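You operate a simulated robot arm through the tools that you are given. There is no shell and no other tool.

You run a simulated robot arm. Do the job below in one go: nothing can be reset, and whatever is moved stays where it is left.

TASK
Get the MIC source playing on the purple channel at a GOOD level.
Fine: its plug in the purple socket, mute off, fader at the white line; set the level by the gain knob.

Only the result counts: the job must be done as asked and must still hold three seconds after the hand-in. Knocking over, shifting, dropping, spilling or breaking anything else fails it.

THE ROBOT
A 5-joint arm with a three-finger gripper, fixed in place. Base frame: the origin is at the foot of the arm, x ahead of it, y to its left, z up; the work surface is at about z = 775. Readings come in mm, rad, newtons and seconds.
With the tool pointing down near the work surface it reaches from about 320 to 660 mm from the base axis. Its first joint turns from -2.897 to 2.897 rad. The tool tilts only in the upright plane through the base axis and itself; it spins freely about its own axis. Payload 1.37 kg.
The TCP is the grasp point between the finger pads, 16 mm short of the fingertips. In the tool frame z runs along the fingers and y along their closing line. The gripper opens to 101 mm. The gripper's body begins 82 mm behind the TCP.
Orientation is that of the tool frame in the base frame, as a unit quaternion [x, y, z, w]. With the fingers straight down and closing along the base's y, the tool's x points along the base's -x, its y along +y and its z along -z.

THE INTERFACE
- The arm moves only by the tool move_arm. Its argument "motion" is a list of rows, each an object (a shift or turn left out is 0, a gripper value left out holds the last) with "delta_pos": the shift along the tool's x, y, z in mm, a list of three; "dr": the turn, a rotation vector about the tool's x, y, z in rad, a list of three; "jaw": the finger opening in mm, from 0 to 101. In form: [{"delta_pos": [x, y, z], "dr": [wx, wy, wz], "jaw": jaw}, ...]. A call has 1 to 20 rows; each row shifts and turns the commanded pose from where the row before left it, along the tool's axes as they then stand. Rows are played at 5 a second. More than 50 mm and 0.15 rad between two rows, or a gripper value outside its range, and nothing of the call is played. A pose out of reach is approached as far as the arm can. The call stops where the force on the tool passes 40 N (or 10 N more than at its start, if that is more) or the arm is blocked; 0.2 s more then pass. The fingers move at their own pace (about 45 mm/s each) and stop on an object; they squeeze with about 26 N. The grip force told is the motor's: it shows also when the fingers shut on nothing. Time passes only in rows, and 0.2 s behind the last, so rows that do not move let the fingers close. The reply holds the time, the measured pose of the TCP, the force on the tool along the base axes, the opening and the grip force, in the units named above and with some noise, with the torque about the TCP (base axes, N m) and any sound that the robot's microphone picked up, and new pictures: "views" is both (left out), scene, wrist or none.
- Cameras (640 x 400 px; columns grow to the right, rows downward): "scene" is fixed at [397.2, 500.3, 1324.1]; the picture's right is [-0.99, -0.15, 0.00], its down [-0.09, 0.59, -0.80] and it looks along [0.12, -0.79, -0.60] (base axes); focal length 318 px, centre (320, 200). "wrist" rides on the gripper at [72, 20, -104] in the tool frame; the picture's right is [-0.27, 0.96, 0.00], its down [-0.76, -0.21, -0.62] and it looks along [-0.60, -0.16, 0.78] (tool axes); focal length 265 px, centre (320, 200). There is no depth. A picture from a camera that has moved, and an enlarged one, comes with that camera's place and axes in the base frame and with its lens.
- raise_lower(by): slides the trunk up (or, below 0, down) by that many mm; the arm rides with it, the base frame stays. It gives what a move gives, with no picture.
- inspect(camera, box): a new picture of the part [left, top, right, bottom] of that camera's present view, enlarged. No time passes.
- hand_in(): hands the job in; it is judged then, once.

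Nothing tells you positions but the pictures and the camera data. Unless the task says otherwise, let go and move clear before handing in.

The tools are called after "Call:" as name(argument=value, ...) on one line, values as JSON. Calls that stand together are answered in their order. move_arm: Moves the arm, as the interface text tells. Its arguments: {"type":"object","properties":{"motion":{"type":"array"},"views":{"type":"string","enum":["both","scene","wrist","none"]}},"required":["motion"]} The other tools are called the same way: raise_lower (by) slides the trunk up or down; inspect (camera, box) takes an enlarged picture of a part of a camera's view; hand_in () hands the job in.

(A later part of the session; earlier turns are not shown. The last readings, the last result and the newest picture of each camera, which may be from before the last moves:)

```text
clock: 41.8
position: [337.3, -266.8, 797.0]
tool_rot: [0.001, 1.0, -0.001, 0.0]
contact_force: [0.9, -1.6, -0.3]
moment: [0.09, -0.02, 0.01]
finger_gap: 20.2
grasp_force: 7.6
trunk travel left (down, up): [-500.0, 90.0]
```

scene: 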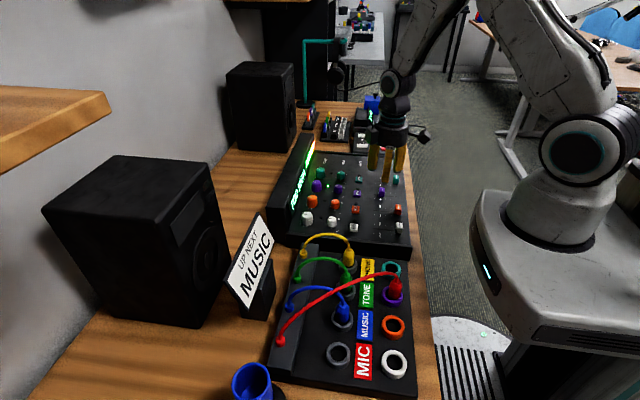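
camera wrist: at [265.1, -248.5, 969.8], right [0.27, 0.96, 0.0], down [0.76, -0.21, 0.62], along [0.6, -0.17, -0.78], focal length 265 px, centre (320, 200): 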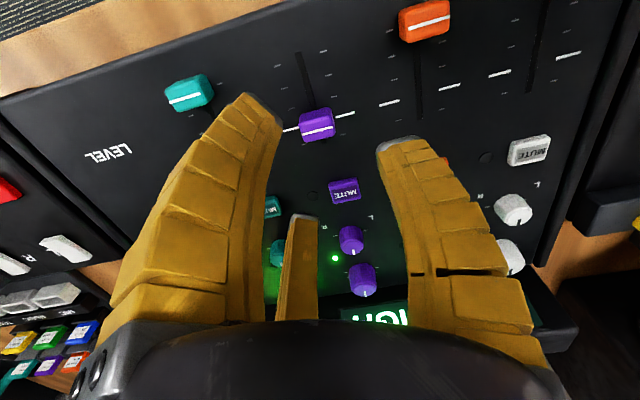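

Call:
move_arm(motion=[{"jaw": 10}, {"delta_pos": [-1.4, 0, 0]}, {"delta_pos": [-1.4, 0, 0]}, {"delta_pos": [0, 0, 0]}, {"delta_pos": [0, 0, 0]}], views="none")

Call:
inspect(camera="wrist", box=[260, 80, 460, 240])

```text
clock: 43.0
position: [339.6, -268.7, 797.5]
tool_rot: [0.001, 1.0, 0.0, 0.0]
contact_force: [-1.4, 1.0, -0.4]
moment: [0.04, 0.03, 0.01]
finger_gap: 20.1
grasp_force: 7.2
trunk travel left (down, up): [-500.0, 90.0]
```

```text
2.50 times, centred on (360, 160) of wrist
camera zoom: at [267.0, -248.2, 901.3], right [0.27, 0.96, 0.0], down [0.76, -0.21, 0.62], along [0.6, -0.16, -0.78], focal length 664 px, centre (220, 300)
```

zoom: 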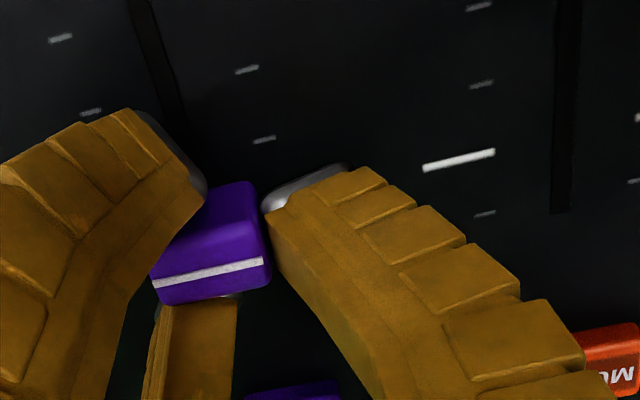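

The grip is weak (7 N) and the cap slid a little in the fingers. I'll command full closure and then re-check its position.

Call:
move_arm(motion=[{"jaw": 0}, {"jaw": 0}, {"jaw": 0}], views="none")

Call:
inspect(camera="wrist", box=[260, 80, 460, 240])

```text
clock: 43.8
position: [340.1, -267.5, 798.1]
tool_rot: [0.001, 1.0, 0.0, 0.0]
contact_force: [1.4, -1.2, 0.5]
moment: [0.45, -0.01, 0.03]
finger_gap: 18.7
grasp_force: 28.1
trunk travel left (down, up): [-500.0, 90.0]
```

```text
2.50 times, centred on (360, 160) of wrist
camera zoom: at [267.3, -248.7, 901.4], right [0.27, 0.96, 0.0], down [0.76, -0.21, 0.62], along [0.6, -0.17, -0.78], focal length 664 px, centre (220, 300)
```

zoom: 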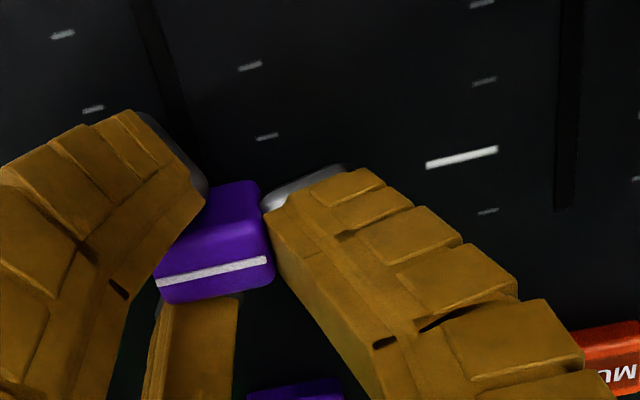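

Call:
move_arm(motion=[{"delta_pos": [-0.8, 0, 0]}, {"delta_pos": [0, 0, 0]}, {"jaw": 45}, {"jaw": 45}, {"jaw": 45}, {"delta_pos": [0, 0, -15]}, {"delta_pos": [0, 0, -25]}, {"delta_pos": [0, 0, -30]}, {"delta_pos": [0, 0, 0], "jaw": 55}, {"delta_pos": [0, 0, 0]}])

Call:
inspect(camera="wrist", box=[220, 40, 420, 200])

Call:
inspect(camera="scene", box=[350, 160, 410, 220])

```text
clock: 46.0
position: [341.8, -270.8, 867.4]
tool_rot: [0.0, 1.0, 0.0, 0.001]
contact_force: [-0.3, -0.1, -0.5]
moment: [-0.02, -0.04, 0.02]
finger_gap: 58.8
grasp_force: 3.0
trunk travel left (down, up): [-500.0, 90.0]
camera wrist: at [269.3, -250.3, 971.0], right [0.27, 0.96, 0.0], down [0.76, -0.21, 0.62], along [0.6, -0.17, -0.78], focal length 265 px, centre (320, 200)
```

scene: 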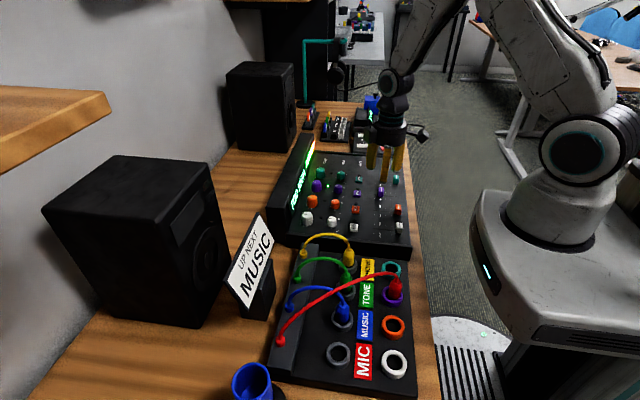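
wrist: 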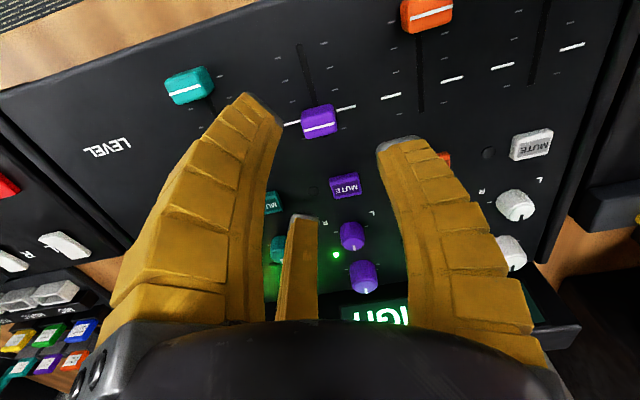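

```text
2.50 times, centred on (320, 120) of wrist
camera zoom: at [269.3, -250.3, 971.0], right [0.27, 0.96, 0.0], down [0.76, -0.21, 0.62], along [0.6, -0.17, -0.78], focal length 664 px, centre (320, 400)
```

zoom: 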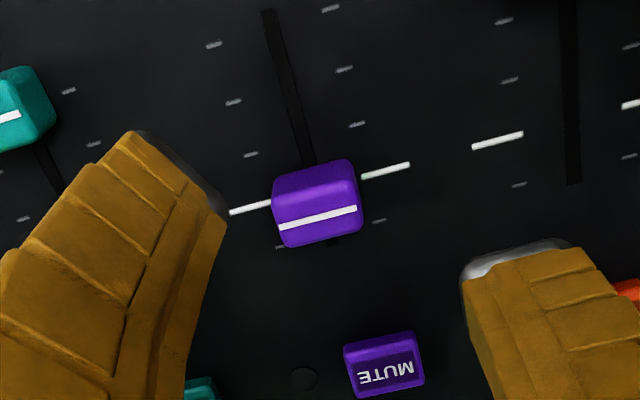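

```text
6.67 times, centred on (380, 190) of scene
camera zoom: at [397.2, 500.3, 1324.1], right [-0.99, -0.15, 0.0], down [-0.09, 0.59, -0.8], along [0.12, -0.79, -0.6], focal length 2121 px, centre (-80, 267)
```

zoom: 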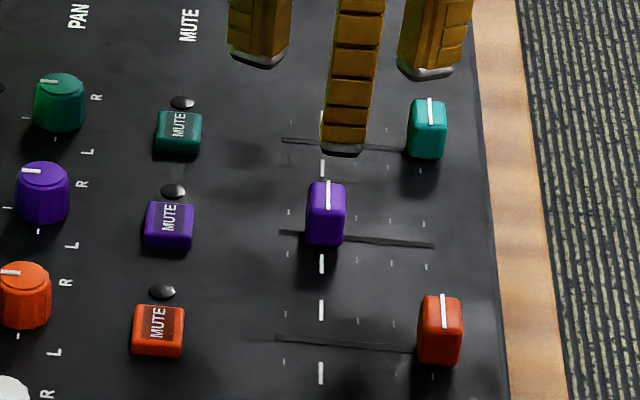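

The cap line now matches the white dashes to within about half a millimetre. Next is the gain knob, near (525, -268, 795). I'll move high above it and look.

Call:
move_arm(motion=[{"delta_pos": [0, 0, -40]}, {"delta_pos": [-36.6, 0.5, 0]}, {"delta_pos": [-36.6, 0.5, 0]}, {"delta_pos": [-36.6, 0.5, 0]}, {"delta_pos": [-36.6, 0.5, 0]}, {"delta_pos": [-36.6, 0.5, 0]}, {"delta_pos": [0, 0, 0]}])

Call:
inspect(camera="wrist", box=[200, 40, 440, 240])

Call:
inspect(camera="scene", box=[270, 120, 370, 240])

```text
clock: 47.6
position: [525.1, -267.8, 905.6]
tool_rot: [0.001, 1.0, 0.001, 0.0]
contact_force: [0.8, 0.4, -0.6]
moment: [-0.03, 0.03, -0.01]
finger_gap: 58.8
grasp_force: 3.1
trunk travel left (down, up): [-500.0, 90.0]
camera wrist: at [452.6, -249.0, 1011.1], right [0.27, 0.96, 0.0], down [0.76, -0.21, 0.62], along [0.6, -0.16, -0.78], focal length 265 px, centre (320, 200)
```

scene: 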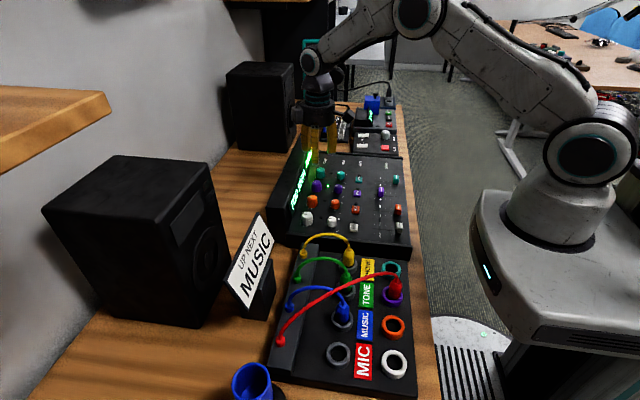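
wrist: 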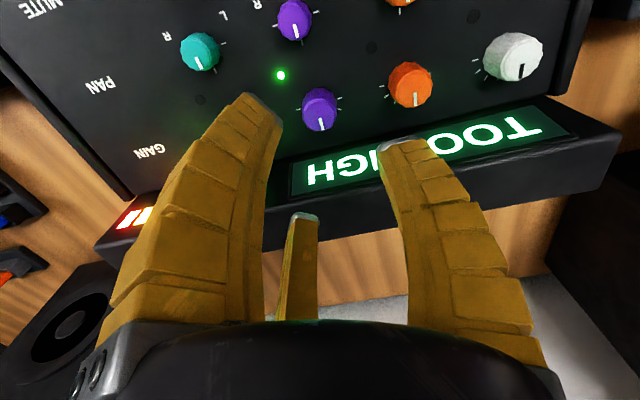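

```text
2.00 times, centred on (320, 140) of wrist
camera zoom: at [452.6, -249.0, 1011.1], right [0.27, 0.96, 0.0], down [0.76, -0.21, 0.62], along [0.6, -0.16, -0.78], focal length 531 px, centre (320, 320)
```

zoom: 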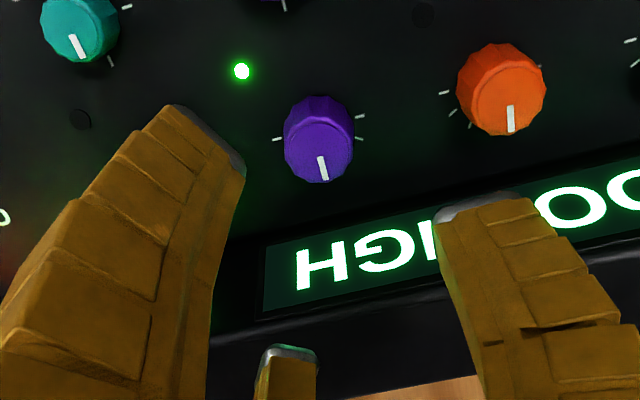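

```text
3.33 times, centred on (320, 180) of scene
camera zoom: at [397.2, 500.3, 1324.1], right [-0.99, -0.15, 0.0], down [-0.09, 0.59, -0.8], along [0.12, -0.79, -0.6], focal length 1060 px, centre (320, 267)
```

zoom: 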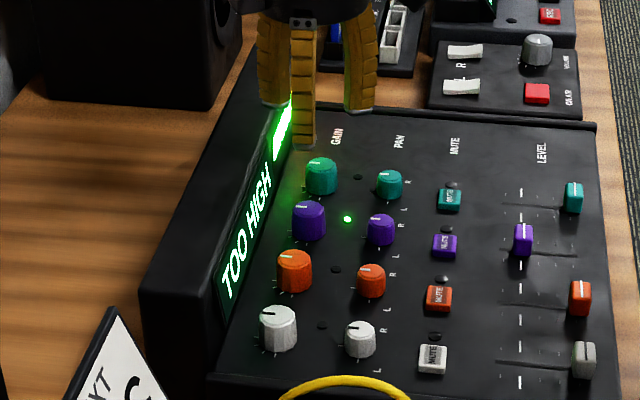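

The purple gain knob is about 28 mm across, centred near (530, -270), with its pointer straight up toward the display. Lowering the gain should be counter-clockwise seen from above. I'll centre on it and pre-spin the tool by about 1.05 rad so the fingers stay clear of the display housing while turning, then descend to z 840.

Call:
move_arm(motion=[{"delta_pos": [-5, -1, 0]}, {"dr": [0, 0, 0.131], "delta_pos": [0, 0, 8]}, {"dr": [0, 0, 0.131], "delta_pos": [0, 0, 8]}, {"dr": [0, 0, 0.131], "delta_pos": [0, 0, 8]}, {"dr": [0, 0, 0.131], "delta_pos": [0, 0, 8]}, {"dr": [0, 0, 0.131], "delta_pos": [0, 0, 8]}, {"dr": [0, 0, 0.131], "delta_pos": [0, 0, 8]}, {"dr": [0, 0, 0.131], "delta_pos": [0, 0, 8]}, {"dr": [0, 0, 0.131], "delta_pos": [0, 0, 8]}, {"delta_pos": [0, 0, 0]}])

Call:
inspect(camera="wrist", box=[200, 40, 440, 240])

Call:
inspect(camera="scene", box=[270, 120, 370, 240])

```text
clock: 49.8
position: [526.1, -264.8, 844.2]
tool_rot: [0.502, 0.865, 0.001, -0.001]
contact_force: [-18.4, 12.5, 13.4]
moment: [0.34, -0.44, 0.94]
finger_gap: 50.3
grasp_force: 0.0
trunk travel left (down, up): [-500.0, 90.0]
camera wrist: at [507.1, -193.0, 948.4], right [0.97, 0.25, 0.0], down [0.2, -0.76, 0.62], along [0.15, -0.6, -0.79], focal length 265 px, centre (320, 200)
```

scene: 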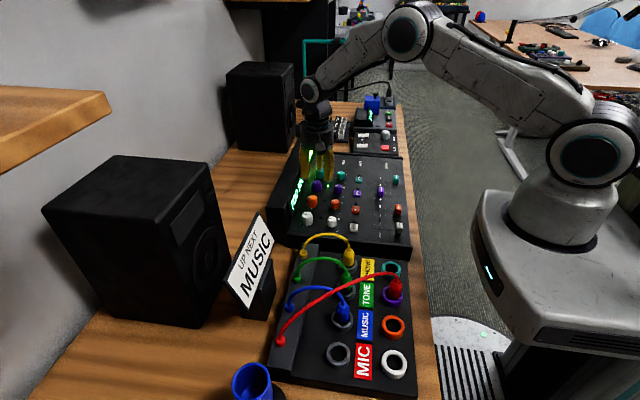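
wrist: 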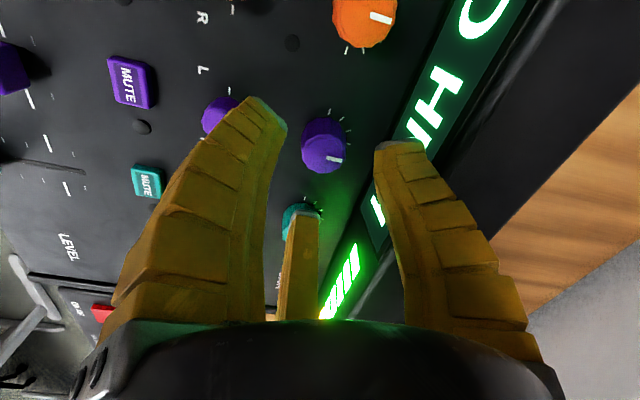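

```text
2.00 times, centred on (320, 140) of wrist
camera zoom: at [507.1, -193.0, 948.4], right [0.97, 0.25, 0.0], down [0.2, -0.76, 0.62], along [0.15, -0.6, -0.79], focal length 531 px, centre (320, 320)
```

zoom: 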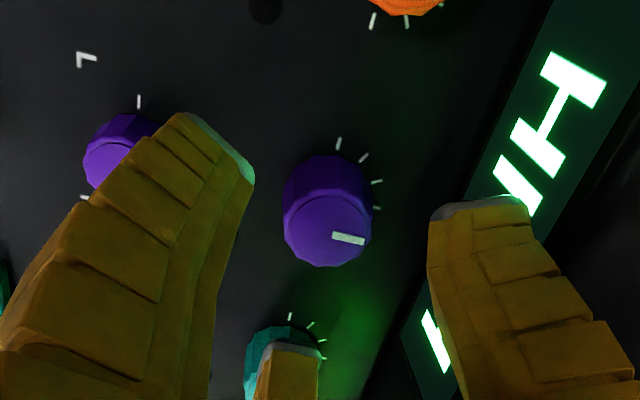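

```text
3.33 times, centred on (320, 180) of scene
camera zoom: at [397.2, 500.3, 1324.1], right [-0.99, -0.15, 0.0], down [-0.09, 0.59, -0.8], along [0.12, -0.79, -0.6], focal length 1060 px, centre (320, 267)
```

zoom: 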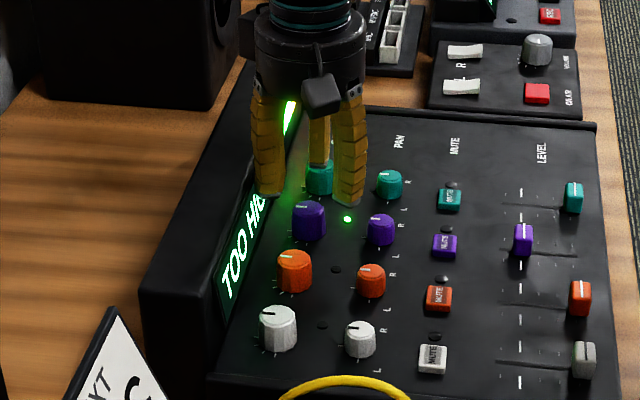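

The finger on the +x side has touched the display housing (18 N), so the housing is taller and closer than I estimated. I'll back straight up right away and check that nothing shifted.

Call:
move_arm(motion=[{"delta_pos": [0, 0, -15]}, {"delta_pos": [0, 0, -25]}, {"delta_pos": [0, 0, -20]}, {"delta_pos": [0, 0, 0]}])

Call:
inspect(camera="scene", box=[260, 120, 420, 250])

Call:
inspect(camera="wrist", box=[200, 0, 640, 260])

```text
clock: 50.8
position: [530.9, -267.7, 901.6]
tool_rot: [0.502, 0.865, 0.0, 0.0]
contact_force: [0.7, 0.2, -0.8]
moment: [0.01, -0.03, 0.03]
finger_gap: 58.8
grasp_force: 2.8
trunk travel left (down, up): [-500.0, 90.0]
camera wrist: at [511.1, -195.9, 1006.7], right [0.97, 0.25, 0.0], down [0.2, -0.76, 0.62], along [0.16, -0.6, -0.78], focal length 265 px, centre (320, 200)
```

scene: 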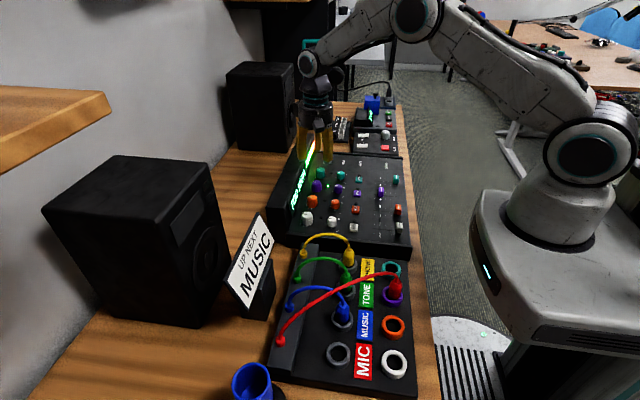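
wrist: 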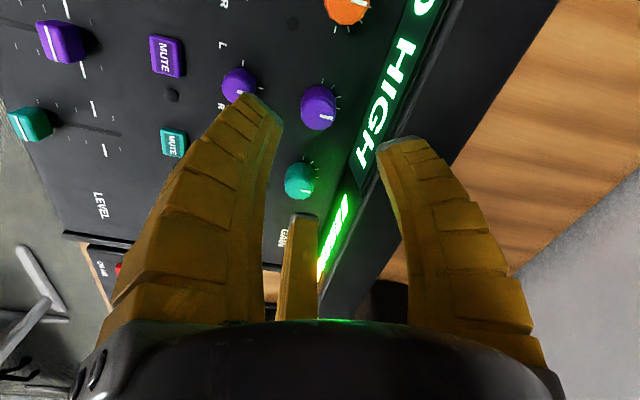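

```text
3.08 times, centred on (340, 185) of scene
camera zoom: at [397.2, 500.3, 1324.1], right [-0.99, -0.15, 0.0], down [-0.09, 0.59, -0.8], along [0.12, -0.79, -0.6], focal length 979 px, centre (258, 246)
```

zoom: 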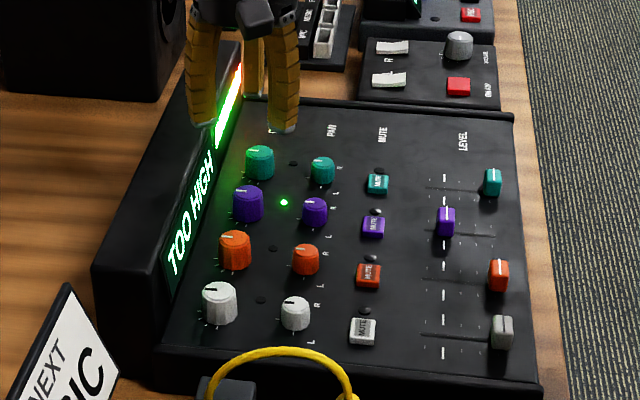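

```text
1.45 times, centred on (420, 130) of wrist
camera zoom: at [511.1, -195.9, 1006.7], right [0.97, 0.25, 0.0], down [0.2, -0.76, 0.62], along [0.16, -0.6, -0.78], focal length 386 px, centre (174, 302)
```

zoom: 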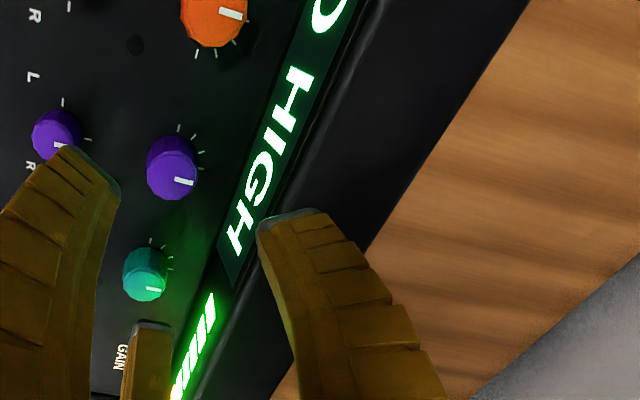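

Comparing pixels with the very first image, the mixer, knobs and caps are all exactly where they were, so nothing shifted. The housing face is near x ≈ 565 and tall, so I need the closing line close to the y axis. I'll turn back to about 25° off that and re-check centring from height.

Call:
move_arm(motion=[{"dr": [0, 0, -0.122], "jaw": 46}, {"dr": [0, 0, -0.122]}, {"dr": [0, 0, -0.122]}, {"dr": [0, 0, -0.122]}, {"dr": [0, 0, -0.122]}, {"delta_pos": [0, 0, 0]}])

Call:
inspect(camera="wrist", box=[220, 40, 420, 220])

Call:
inspect(camera="scene", box=[270, 120, 350, 220])

```text
clock: 52.2
position: [529.8, -268.3, 901.8]
tool_rot: [0.218, 0.976, -0.001, 0.0]
contact_force: [0.4, 0.1, 0.4]
moment: [0.01, 0.0, 0.01]
finger_gap: 49.8
grasp_force: 3.1
trunk travel left (down, up): [-500.0, 90.0]
camera wrist: at [472.3, -219.8, 1006.9], right [0.65, 0.76, 0.0], down [0.6, -0.51, 0.62], along [0.47, -0.4, -0.78], focal length 265 px, centre (320, 200)
```

scene: 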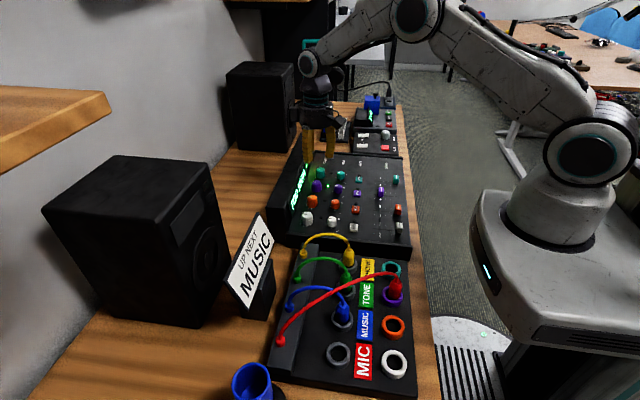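
wrist: 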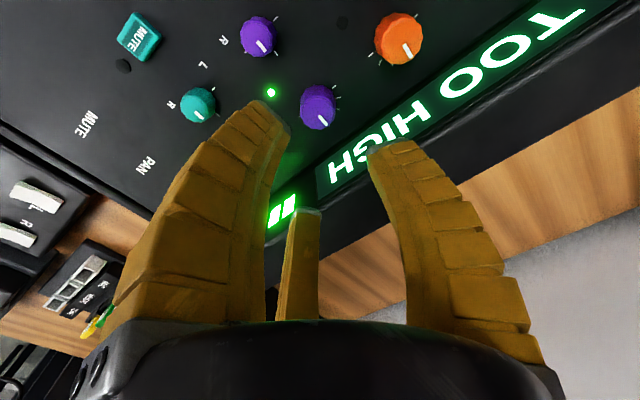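

```text
2.22 times, centred on (320, 130) of wrist
camera zoom: at [472.3, -219.8, 1006.9], right [0.65, 0.76, 0.0], down [0.6, -0.51, 0.62], along [0.47, -0.4, -0.78], focal length 590 px, centre (320, 356)
```

zoom: 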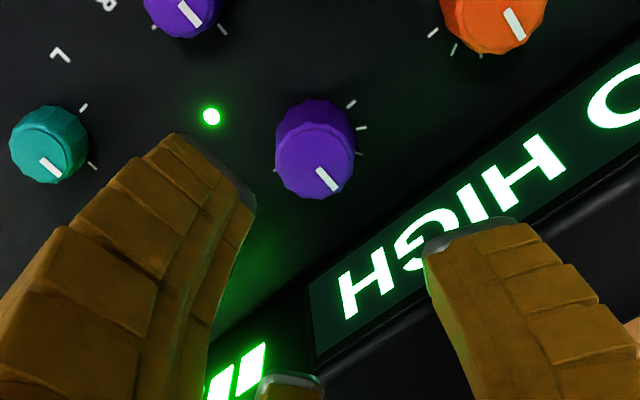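

```text
4.00 times, centred on (310, 170) of scene
camera zoom: at [397.2, 500.3, 1324.1], right [-0.99, -0.15, 0.0], down [-0.09, 0.59, -0.8], along [0.12, -0.79, -0.6], focal length 1272 px, centre (360, 320)
```

zoom: 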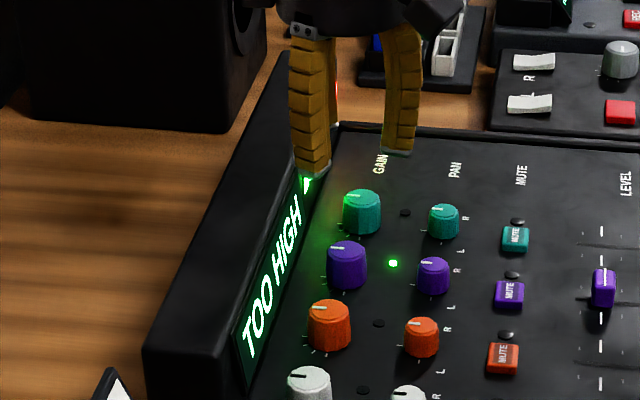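

The knob centre is at about (530, -271). I'll shift about 2.6 mm to centre on it and descend in stages, watching the force near the housing.

Call:
move_arm(motion=[{"delta_pos": [-1.9, -1.75, 0]}, {"delta_pos": [0, 0, 15]}, {"delta_pos": [0, 0, 15]}, {"delta_pos": [0, 0, 15]}, {"delta_pos": [0, 0, 10]}, {"delta_pos": [0, 0, 0]}])

Call:
inspect(camera="wrist", box=[220, 60, 420, 240])

Call:
inspect(camera="scene", box=[270, 120, 350, 220])

```text
clock: 53.6
position: [530.5, -271.7, 846.6]
tool_rot: [0.219, 0.976, 0.0, 0.0]
contact_force: [0.7, -0.5, 0.8]
moment: [0.0, 0.01, 0.0]
finger_gap: 49.8
grasp_force: 2.7
trunk travel left (down, up): [-500.0, 90.0]
camera wrist: at [473.1, -222.4, 951.7], right [0.65, 0.76, 0.0], down [0.6, -0.51, 0.62], along [0.47, -0.4, -0.78], focal length 265 px, centre (320, 200)
```

scene: 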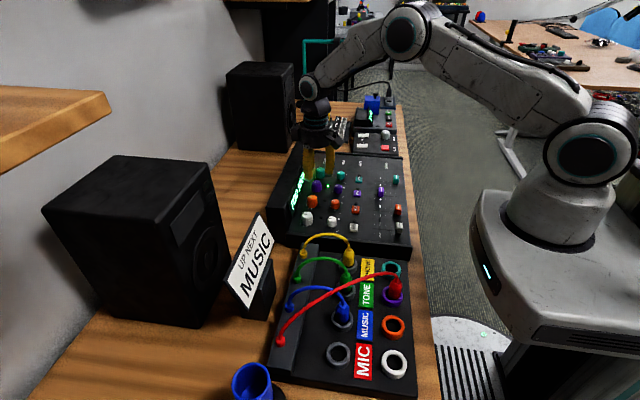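
wrist: 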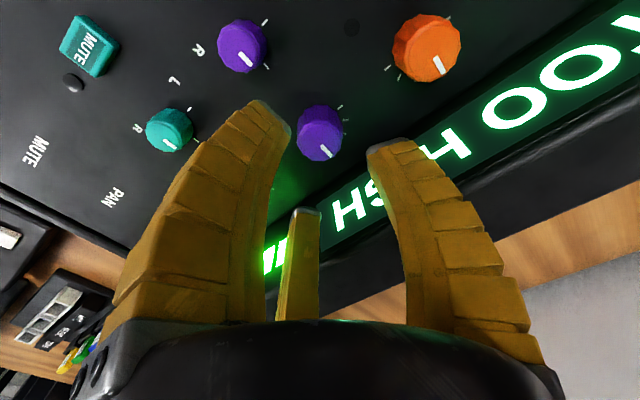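

```text
2.22 times, centred on (320, 150) of wrist
camera zoom: at [473.1, -222.4, 951.7], right [0.65, 0.76, 0.0], down [0.6, -0.51, 0.62], along [0.47, -0.4, -0.78], focal length 590 px, centre (320, 311)
```

zoom: 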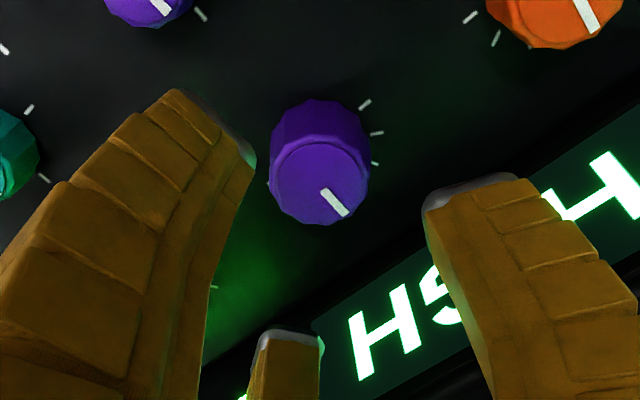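

```text
4.00 times, centred on (310, 170) of scene
camera zoom: at [397.2, 500.3, 1324.1], right [-0.99, -0.15, 0.0], down [-0.09, 0.59, -0.8], along [0.12, -0.79, -0.6], focal length 1272 px, centre (360, 320)
```

zoom: 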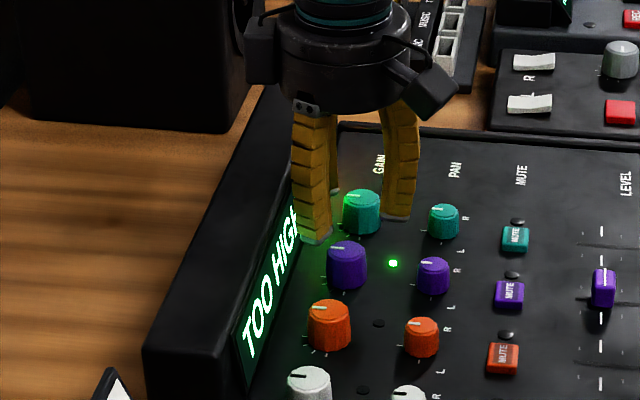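

The knob is centred, with its top near z 798. No contact so far, so I'll descend the rest to TCP z about 796 around the knob.

Call:
move_arm(motion=[{"delta_pos": [0, 0, 12]}, {"delta_pos": [0, 0, 12]}, {"delta_pos": [0, 0, 12]}, {"delta_pos": [0, 0, 10]}, {"delta_pos": [0, 0, 5]}, {"delta_pos": [0, 0, 0]}])

Call:
inspect(camera="wrist", box=[220, 80, 420, 260])

Call:
inspect(camera="scene", box=[270, 120, 350, 220])

```text
clock: 55.0
position: [531.4, -271.1, 795.6]
tool_rot: [0.218, 0.976, 0.0, 0.001]
contact_force: [-0.6, -0.7, 0.4]
moment: [0.02, 0.0, -0.02]
finger_gap: 50.1
grasp_force: 3.0
trunk travel left (down, up): [-500.0, 90.0]
camera wrist: at [472.6, -222.3, 900.6], right [0.65, 0.76, 0.0], down [0.6, -0.51, 0.62], along [0.47, -0.4, -0.78], focal length 265 px, centre (320, 200)
```

scene: 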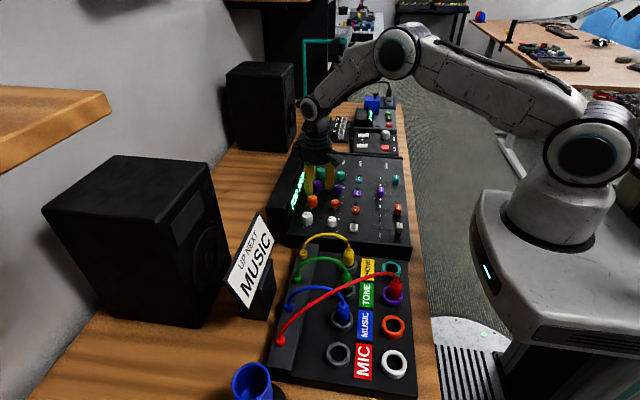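
wrist: 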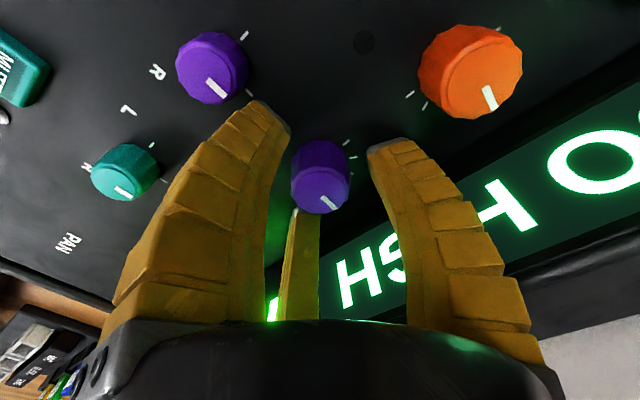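

```text
2.22 times, centred on (320, 170) of wrist
camera zoom: at [472.6, -222.3, 900.6], right [0.65, 0.76, 0.0], down [0.6, -0.51, 0.62], along [0.47, -0.4, -0.78], focal length 590 px, centre (320, 267)
```

zoom: 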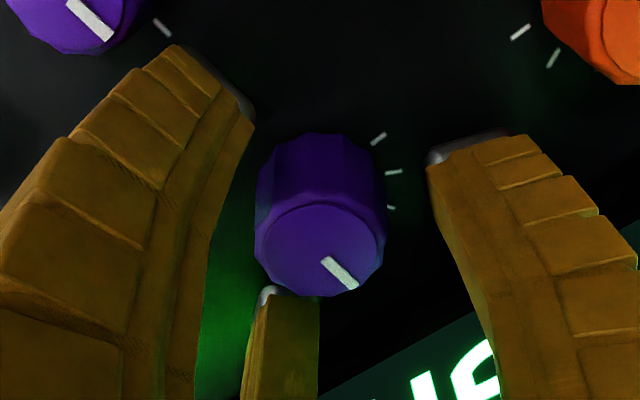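

```text
4.00 times, centred on (310, 170) of scene
camera zoom: at [397.2, 500.3, 1324.1], right [-0.99, -0.15, 0.0], down [-0.09, 0.59, -0.8], along [0.12, -0.79, -0.6], focal length 1272 px, centre (360, 320)
```

zoom: 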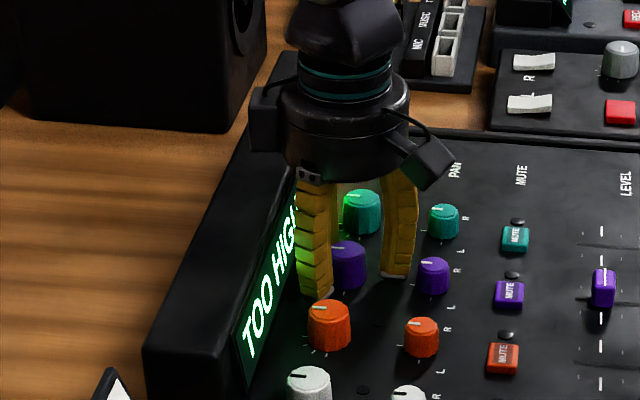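

The knob sits centred between the fingers with no contact. I'll close on it.

Call:
move_arm(motion=[{"jaw": 34}, {"jaw": 10}, {"jaw": 10}, {"jaw": 10}], views="none")

```text
clock: 56.0
position: [529.8, -271.1, 796.5]
tool_rot: [0.218, 0.976, 0.0, 0.001]
contact_force: [-1.6, 1.8, 6.5]
moment: [0.31, 0.14, 0.0]
finger_gap: 22.6
grasp_force: 27.8
trunk travel left (down, up): [-500.0, 90.0]
```

I have the knob (22.6 mm, 28 N). I'll turn it counter-clockwise seen from above by 0.2 rad and read the display.

Call:
move_arm(motion=[{"dr": [0, 0, -0.1]}, {"dr": [0, 0, -0.1]}, {"dr": [0, 0, 0]}])

Call:
inspect(camera="scene", box=[270, 120, 350, 220])

Call:
inspect(camera="wrist", box=[220, 80, 420, 260])

```text
clock: 56.8
position: [529.8, -270.7, 796.1]
tool_rot: [0.12, 0.993, -0.001, 0.001]
contact_force: [-1.4, 1.3, 9.4]
moment: [0.03, 0.0, 0.0]
finger_gap: 22.5
grasp_force: 28.1
trunk travel left (down, up): [-500.0, 90.0]
camera wrist: at [463.8, -234.1, 901.6], right [0.49, 0.87, 0.0], down [0.68, -0.38, 0.62], along [0.54, -0.3, -0.78], focal length 265 px, centre (320, 200)
```

scene: 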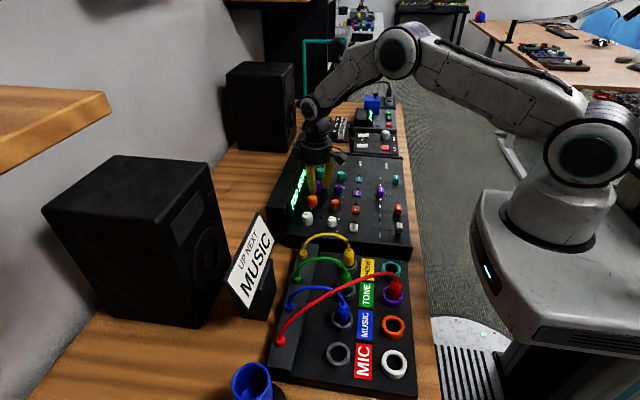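
wrist: 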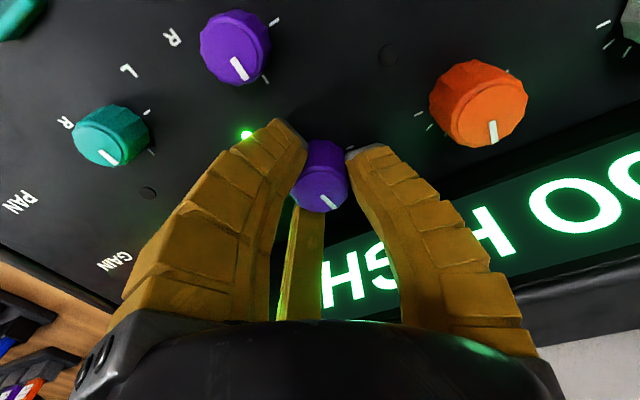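

```text
4.00 times, centred on (310, 170) of scene
camera zoom: at [397.2, 500.3, 1324.1], right [-0.99, -0.15, 0.0], down [-0.09, 0.59, -0.8], along [0.12, -0.79, -0.6], focal length 1272 px, centre (360, 320)
```

zoom: 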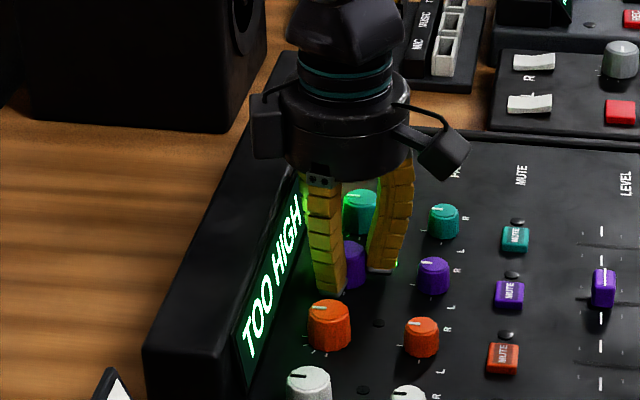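

```text
2.22 times, centred on (320, 170) of wrist
camera zoom: at [463.8, -234.1, 901.6], right [0.49, 0.87, 0.0], down [0.68, -0.38, 0.62], along [0.54, -0.3, -0.78], focal length 590 px, centre (320, 267)
```

zoom: 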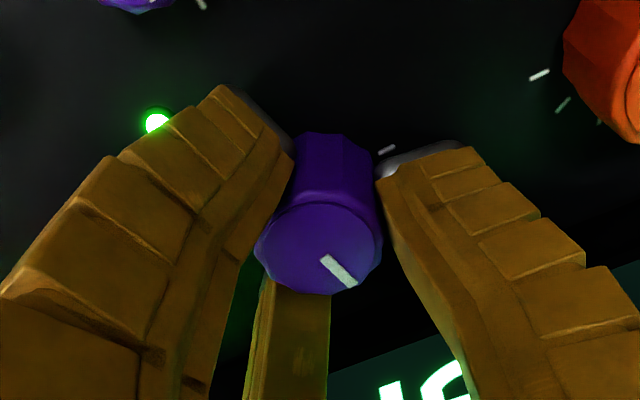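

The knob turns with the tool and the display still says TOO HIGH. I'll continue another 0.2 rad.

Call:
move_arm(motion=[{"dr": [0, 0, -0.1]}, {"dr": [0, 0, -0.1]}, {"dr": [0, 0, 0]}], views="none")

Call:
inspect(camera="scene", box=[270, 120, 350, 220])

Call:
inspect(camera="wrist", box=[0, 80, 640, 400])

```text
clock: 57.6
position: [531.1, -270.8, 797.3]
tool_rot: [0.018, 1.0, 0.0, 0.001]
contact_force: [-2.8, -1.4, 9.4]
moment: [0.1, -0.24, -0.1]
finger_gap: 21.9
grasp_force: 28.0
trunk travel left (down, up): [-500.0, 90.0]
```

```text
4.00 times, centred on (310, 170) of scene
camera zoom: at [397.2, 500.3, 1324.1], right [-0.99, -0.15, 0.0], down [-0.09, 0.59, -0.8], along [0.12, -0.79, -0.6], focal length 1272 px, centre (360, 320)
```

zoom: 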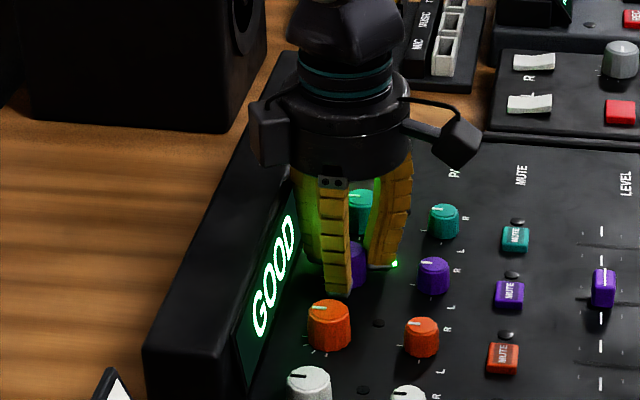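

```text
1.00 times, centred on (320, 240) of wrist (not enlarged: the box is as wide or as high as the picture)
camera zoom: at [457.8, -247.9, 901.7], right [0.3, 0.95, 0.0], down [0.75, -0.24, 0.62], along [0.59, -0.19, -0.78], focal length 265 px, centre (320, 160)
```

zoom: 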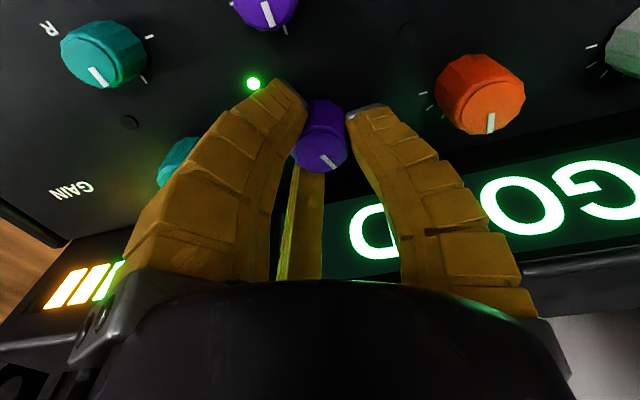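

The display reads GOOD. I'll turn a little further (0.07 rad) for margin and confirm it stays GOOD.

Call:
move_arm(motion=[{"dr": [0, 0, -0.07]}, {"dr": [0, 0, 0]}, {"dr": [0, 0, 0]}], views="none")

Call:
inspect(camera="scene", box=[270, 120, 350, 220])

Call:
inspect(camera="wrist", box=[0, 80, 640, 400])

```text
clock: 58.4
position: [529.0, -270.9, 797.0]
tool_rot: [-0.015, 1.0, 0.0, 0.001]
contact_force: [-3.4, -2.7, 11.9]
moment: [0.04, -0.48, -0.19]
finger_gap: 21.0
grasp_force: 27.9
trunk travel left (down, up): [-500.0, 90.0]
```

```text
4.00 times, centred on (310, 170) of scene
camera zoom: at [397.2, 500.3, 1324.1], right [-0.99, -0.15, 0.0], down [-0.09, 0.59, -0.8], along [0.12, -0.79, -0.6], focal length 1272 px, centre (360, 320)
```

zoom: 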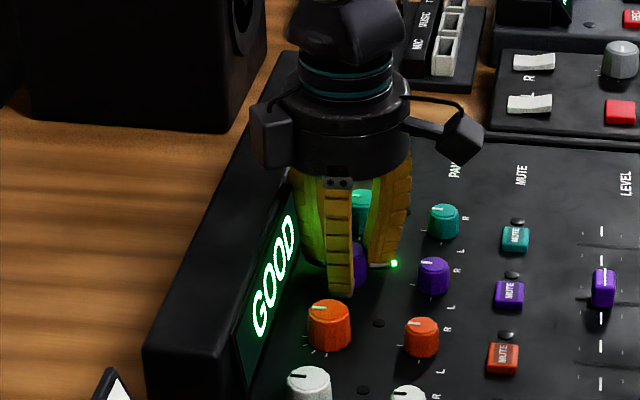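

```text
1.00 times, centred on (320, 240) of wrist (not enlarged: the box is as wide or as high as the picture)
camera zoom: at [456.2, -252.9, 901.7], right [0.23, 0.97, 0.0], down [0.76, -0.18, 0.62], along [0.61, -0.15, -0.78], focal length 265 px, centre (320, 160)
```

zoom: 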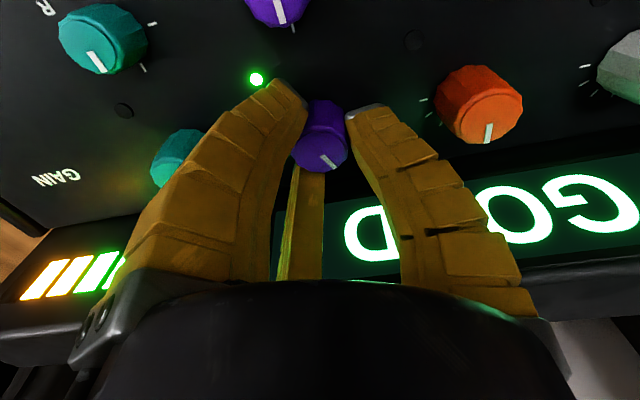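

Still GOOD. I'll open the fingers and rise straight up.

Call:
move_arm(motion=[{"jaw": 44}, {"jaw": 44}, {"jaw": 44}, {"delta_pos": [0, 0, -10]}, {"delta_pos": [0, 0, -20]}, {"delta_pos": [0, 0, -30]}, {"delta_pos": [0, 0, -40]}, {"delta_pos": [0, 0, -40]}, {"delta_pos": [0, 0, 0]}])

Call:
inspect(camera="scene", box=[260, 120, 420, 250])

Call:
inspect(camera="wrist", box=[0, 0, 640, 300])

```text
clock: 60.4
position: [530.4, -272.1, 936.4]
tool_rot: [-0.015, 1.0, 0.0, 0.001]
contact_force: [-0.9, 0.8, -0.9]
moment: [-0.04, -0.02, -0.01]
finger_gap: 48.5
grasp_force: 3.2
trunk travel left (down, up): [-500.0, 90.0]
camera wrist: at [457.6, -255.3, 1040.0], right [0.24, 0.97, 0.0], down [0.76, -0.18, 0.62], along [0.6, -0.15, -0.78], focal length 265 px, centre (320, 200)
```

scene: 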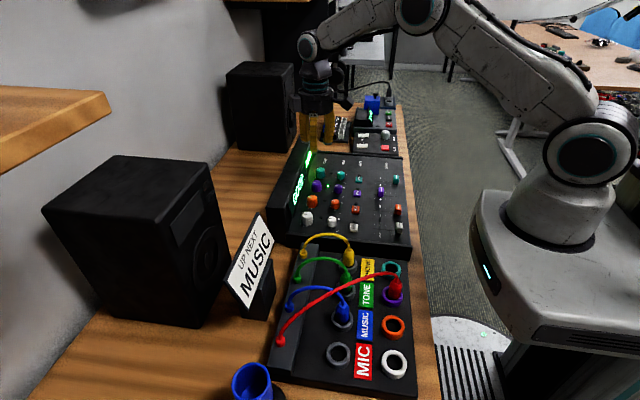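
wrist: 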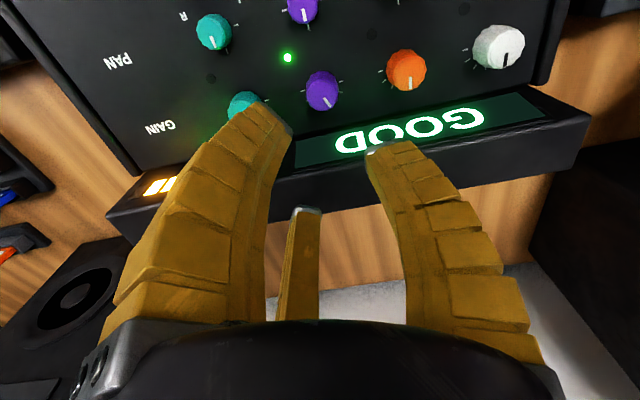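

```text
3.08 times, centred on (340, 185) of scene
camera zoom: at [397.2, 500.3, 1324.1], right [-0.99, -0.15, 0.0], down [-0.09, 0.59, -0.8], along [0.12, -0.79, -0.6], focal length 979 px, centre (258, 246)
```

zoom: 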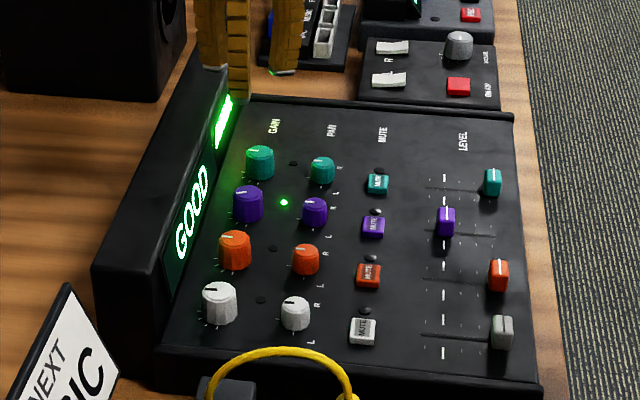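

```text
1.00 times, centred on (320, 150) of wrist (not enlarged: the box is as wide or as high as the picture)
camera zoom: at [457.6, -255.3, 1040.0], right [0.24, 0.97, 0.0], down [0.76, -0.18, 0.62], along [0.6, -0.15, -0.78], focal length 265 px, centre (320, 250)
```

zoom: 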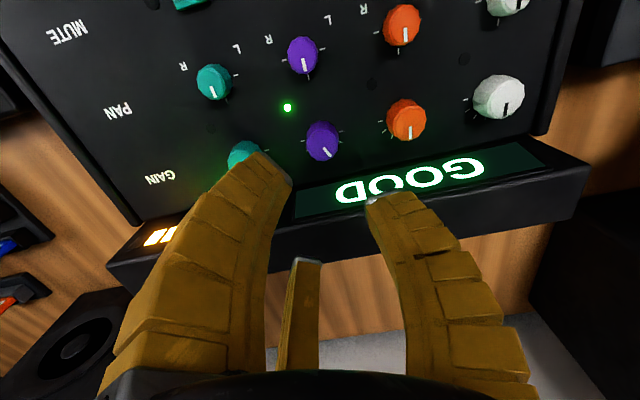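

The display holds at GOOD, the mute LED is off and the signal LED is green. I'll move clear to a high pose, wait a couple of seconds and do a last check of everything.

Call:
move_arm(motion=[{"delta_pos": [0, 0, -40]}, {"delta_pos": [20, 25, -30]}, {"delta_pos": [20, 25, -30]}, {"delta_pos": [20, 25, -25]}, {"delta_pos": [0, 0, 0]}, {"delta_pos": [0, 0, 0]}, {"delta_pos": [0, 0, 0]}, {"delta_pos": [0, 0, 0]}, {"delta_pos": [0, 0, 0]}, {"delta_pos": [0, 0, 0]}, {"delta_pos": [0, 0, 0]}, {"delta_pos": [0, 0, 0]}])

Call:
inspect(camera="scene", box=[260, 120, 420, 250])

Call:
inspect(camera="scene", box=[350, 160, 410, 220])

Call:
inspect(camera="scene", box=[260, 220, 440, 400])

```text
clock: 63.0
position: [465.4, -199.5, 1061.6]
tool_rot: [-0.015, 1.0, -0.001, 0.0]
contact_force: [-0.1, -0.6, -0.1]
moment: [0.0, 0.01, 0.01]
finger_gap: 48.1
grasp_force: 3.7
trunk travel left (down, up): [-500.0, 90.0]
camera wrist: at [392.3, -182.1, 1165.5], right [0.24, 0.97, 0.0], down [0.76, -0.18, 0.62], along [0.6, -0.15, -0.78], focal length 265 px, centre (320, 200)
```

scene: 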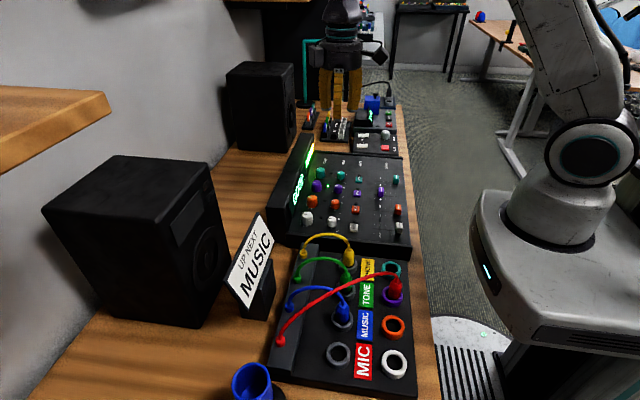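
wrist: 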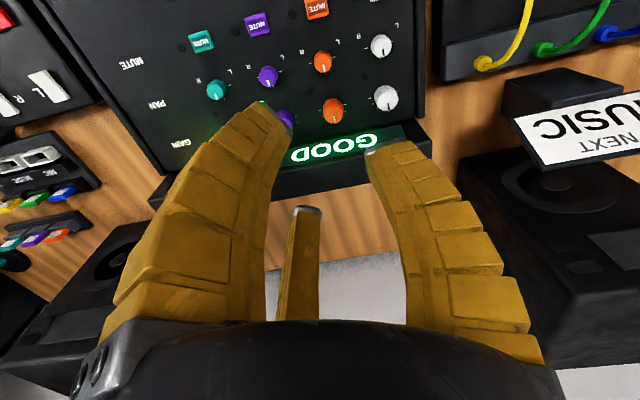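

```text
3.08 times, centred on (340, 185) of scene
camera zoom: at [397.2, 500.3, 1324.1], right [-0.99, -0.15, 0.0], down [-0.09, 0.59, -0.8], along [0.12, -0.79, -0.6], focal length 979 px, centre (258, 246)
```

zoom: 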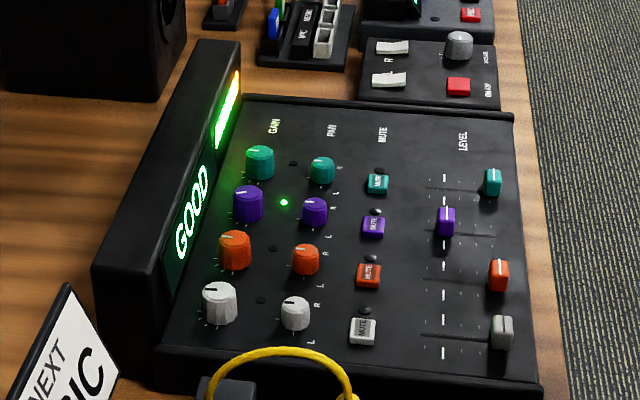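

```text
6.67 times, centred on (380, 190) of scene
camera zoom: at [397.2, 500.3, 1324.1], right [-0.99, -0.15, 0.0], down [-0.09, 0.59, -0.8], along [0.12, -0.79, -0.6], focal length 2121 px, centre (-80, 267)
```

zoom: 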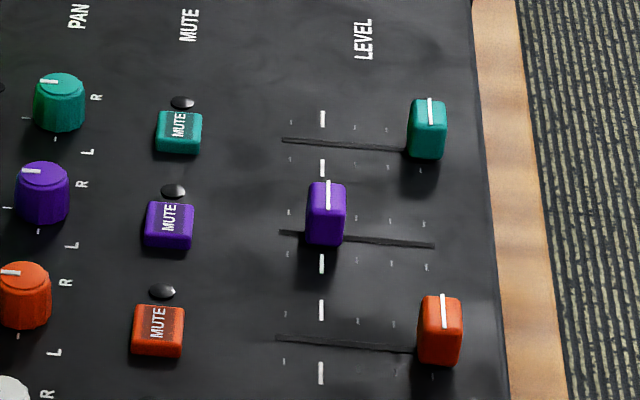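

```text
2.22 times, centred on (350, 310) of scene
camera zoom: at [397.2, 500.3, 1324.1], right [-0.99, -0.15, 0.0], down [-0.09, 0.59, -0.8], along [0.12, -0.79, -0.6], focal length 707 px, centre (253, -44)
```

zoom: 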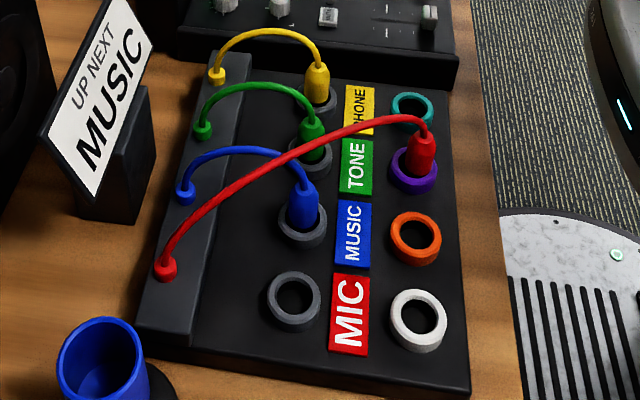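

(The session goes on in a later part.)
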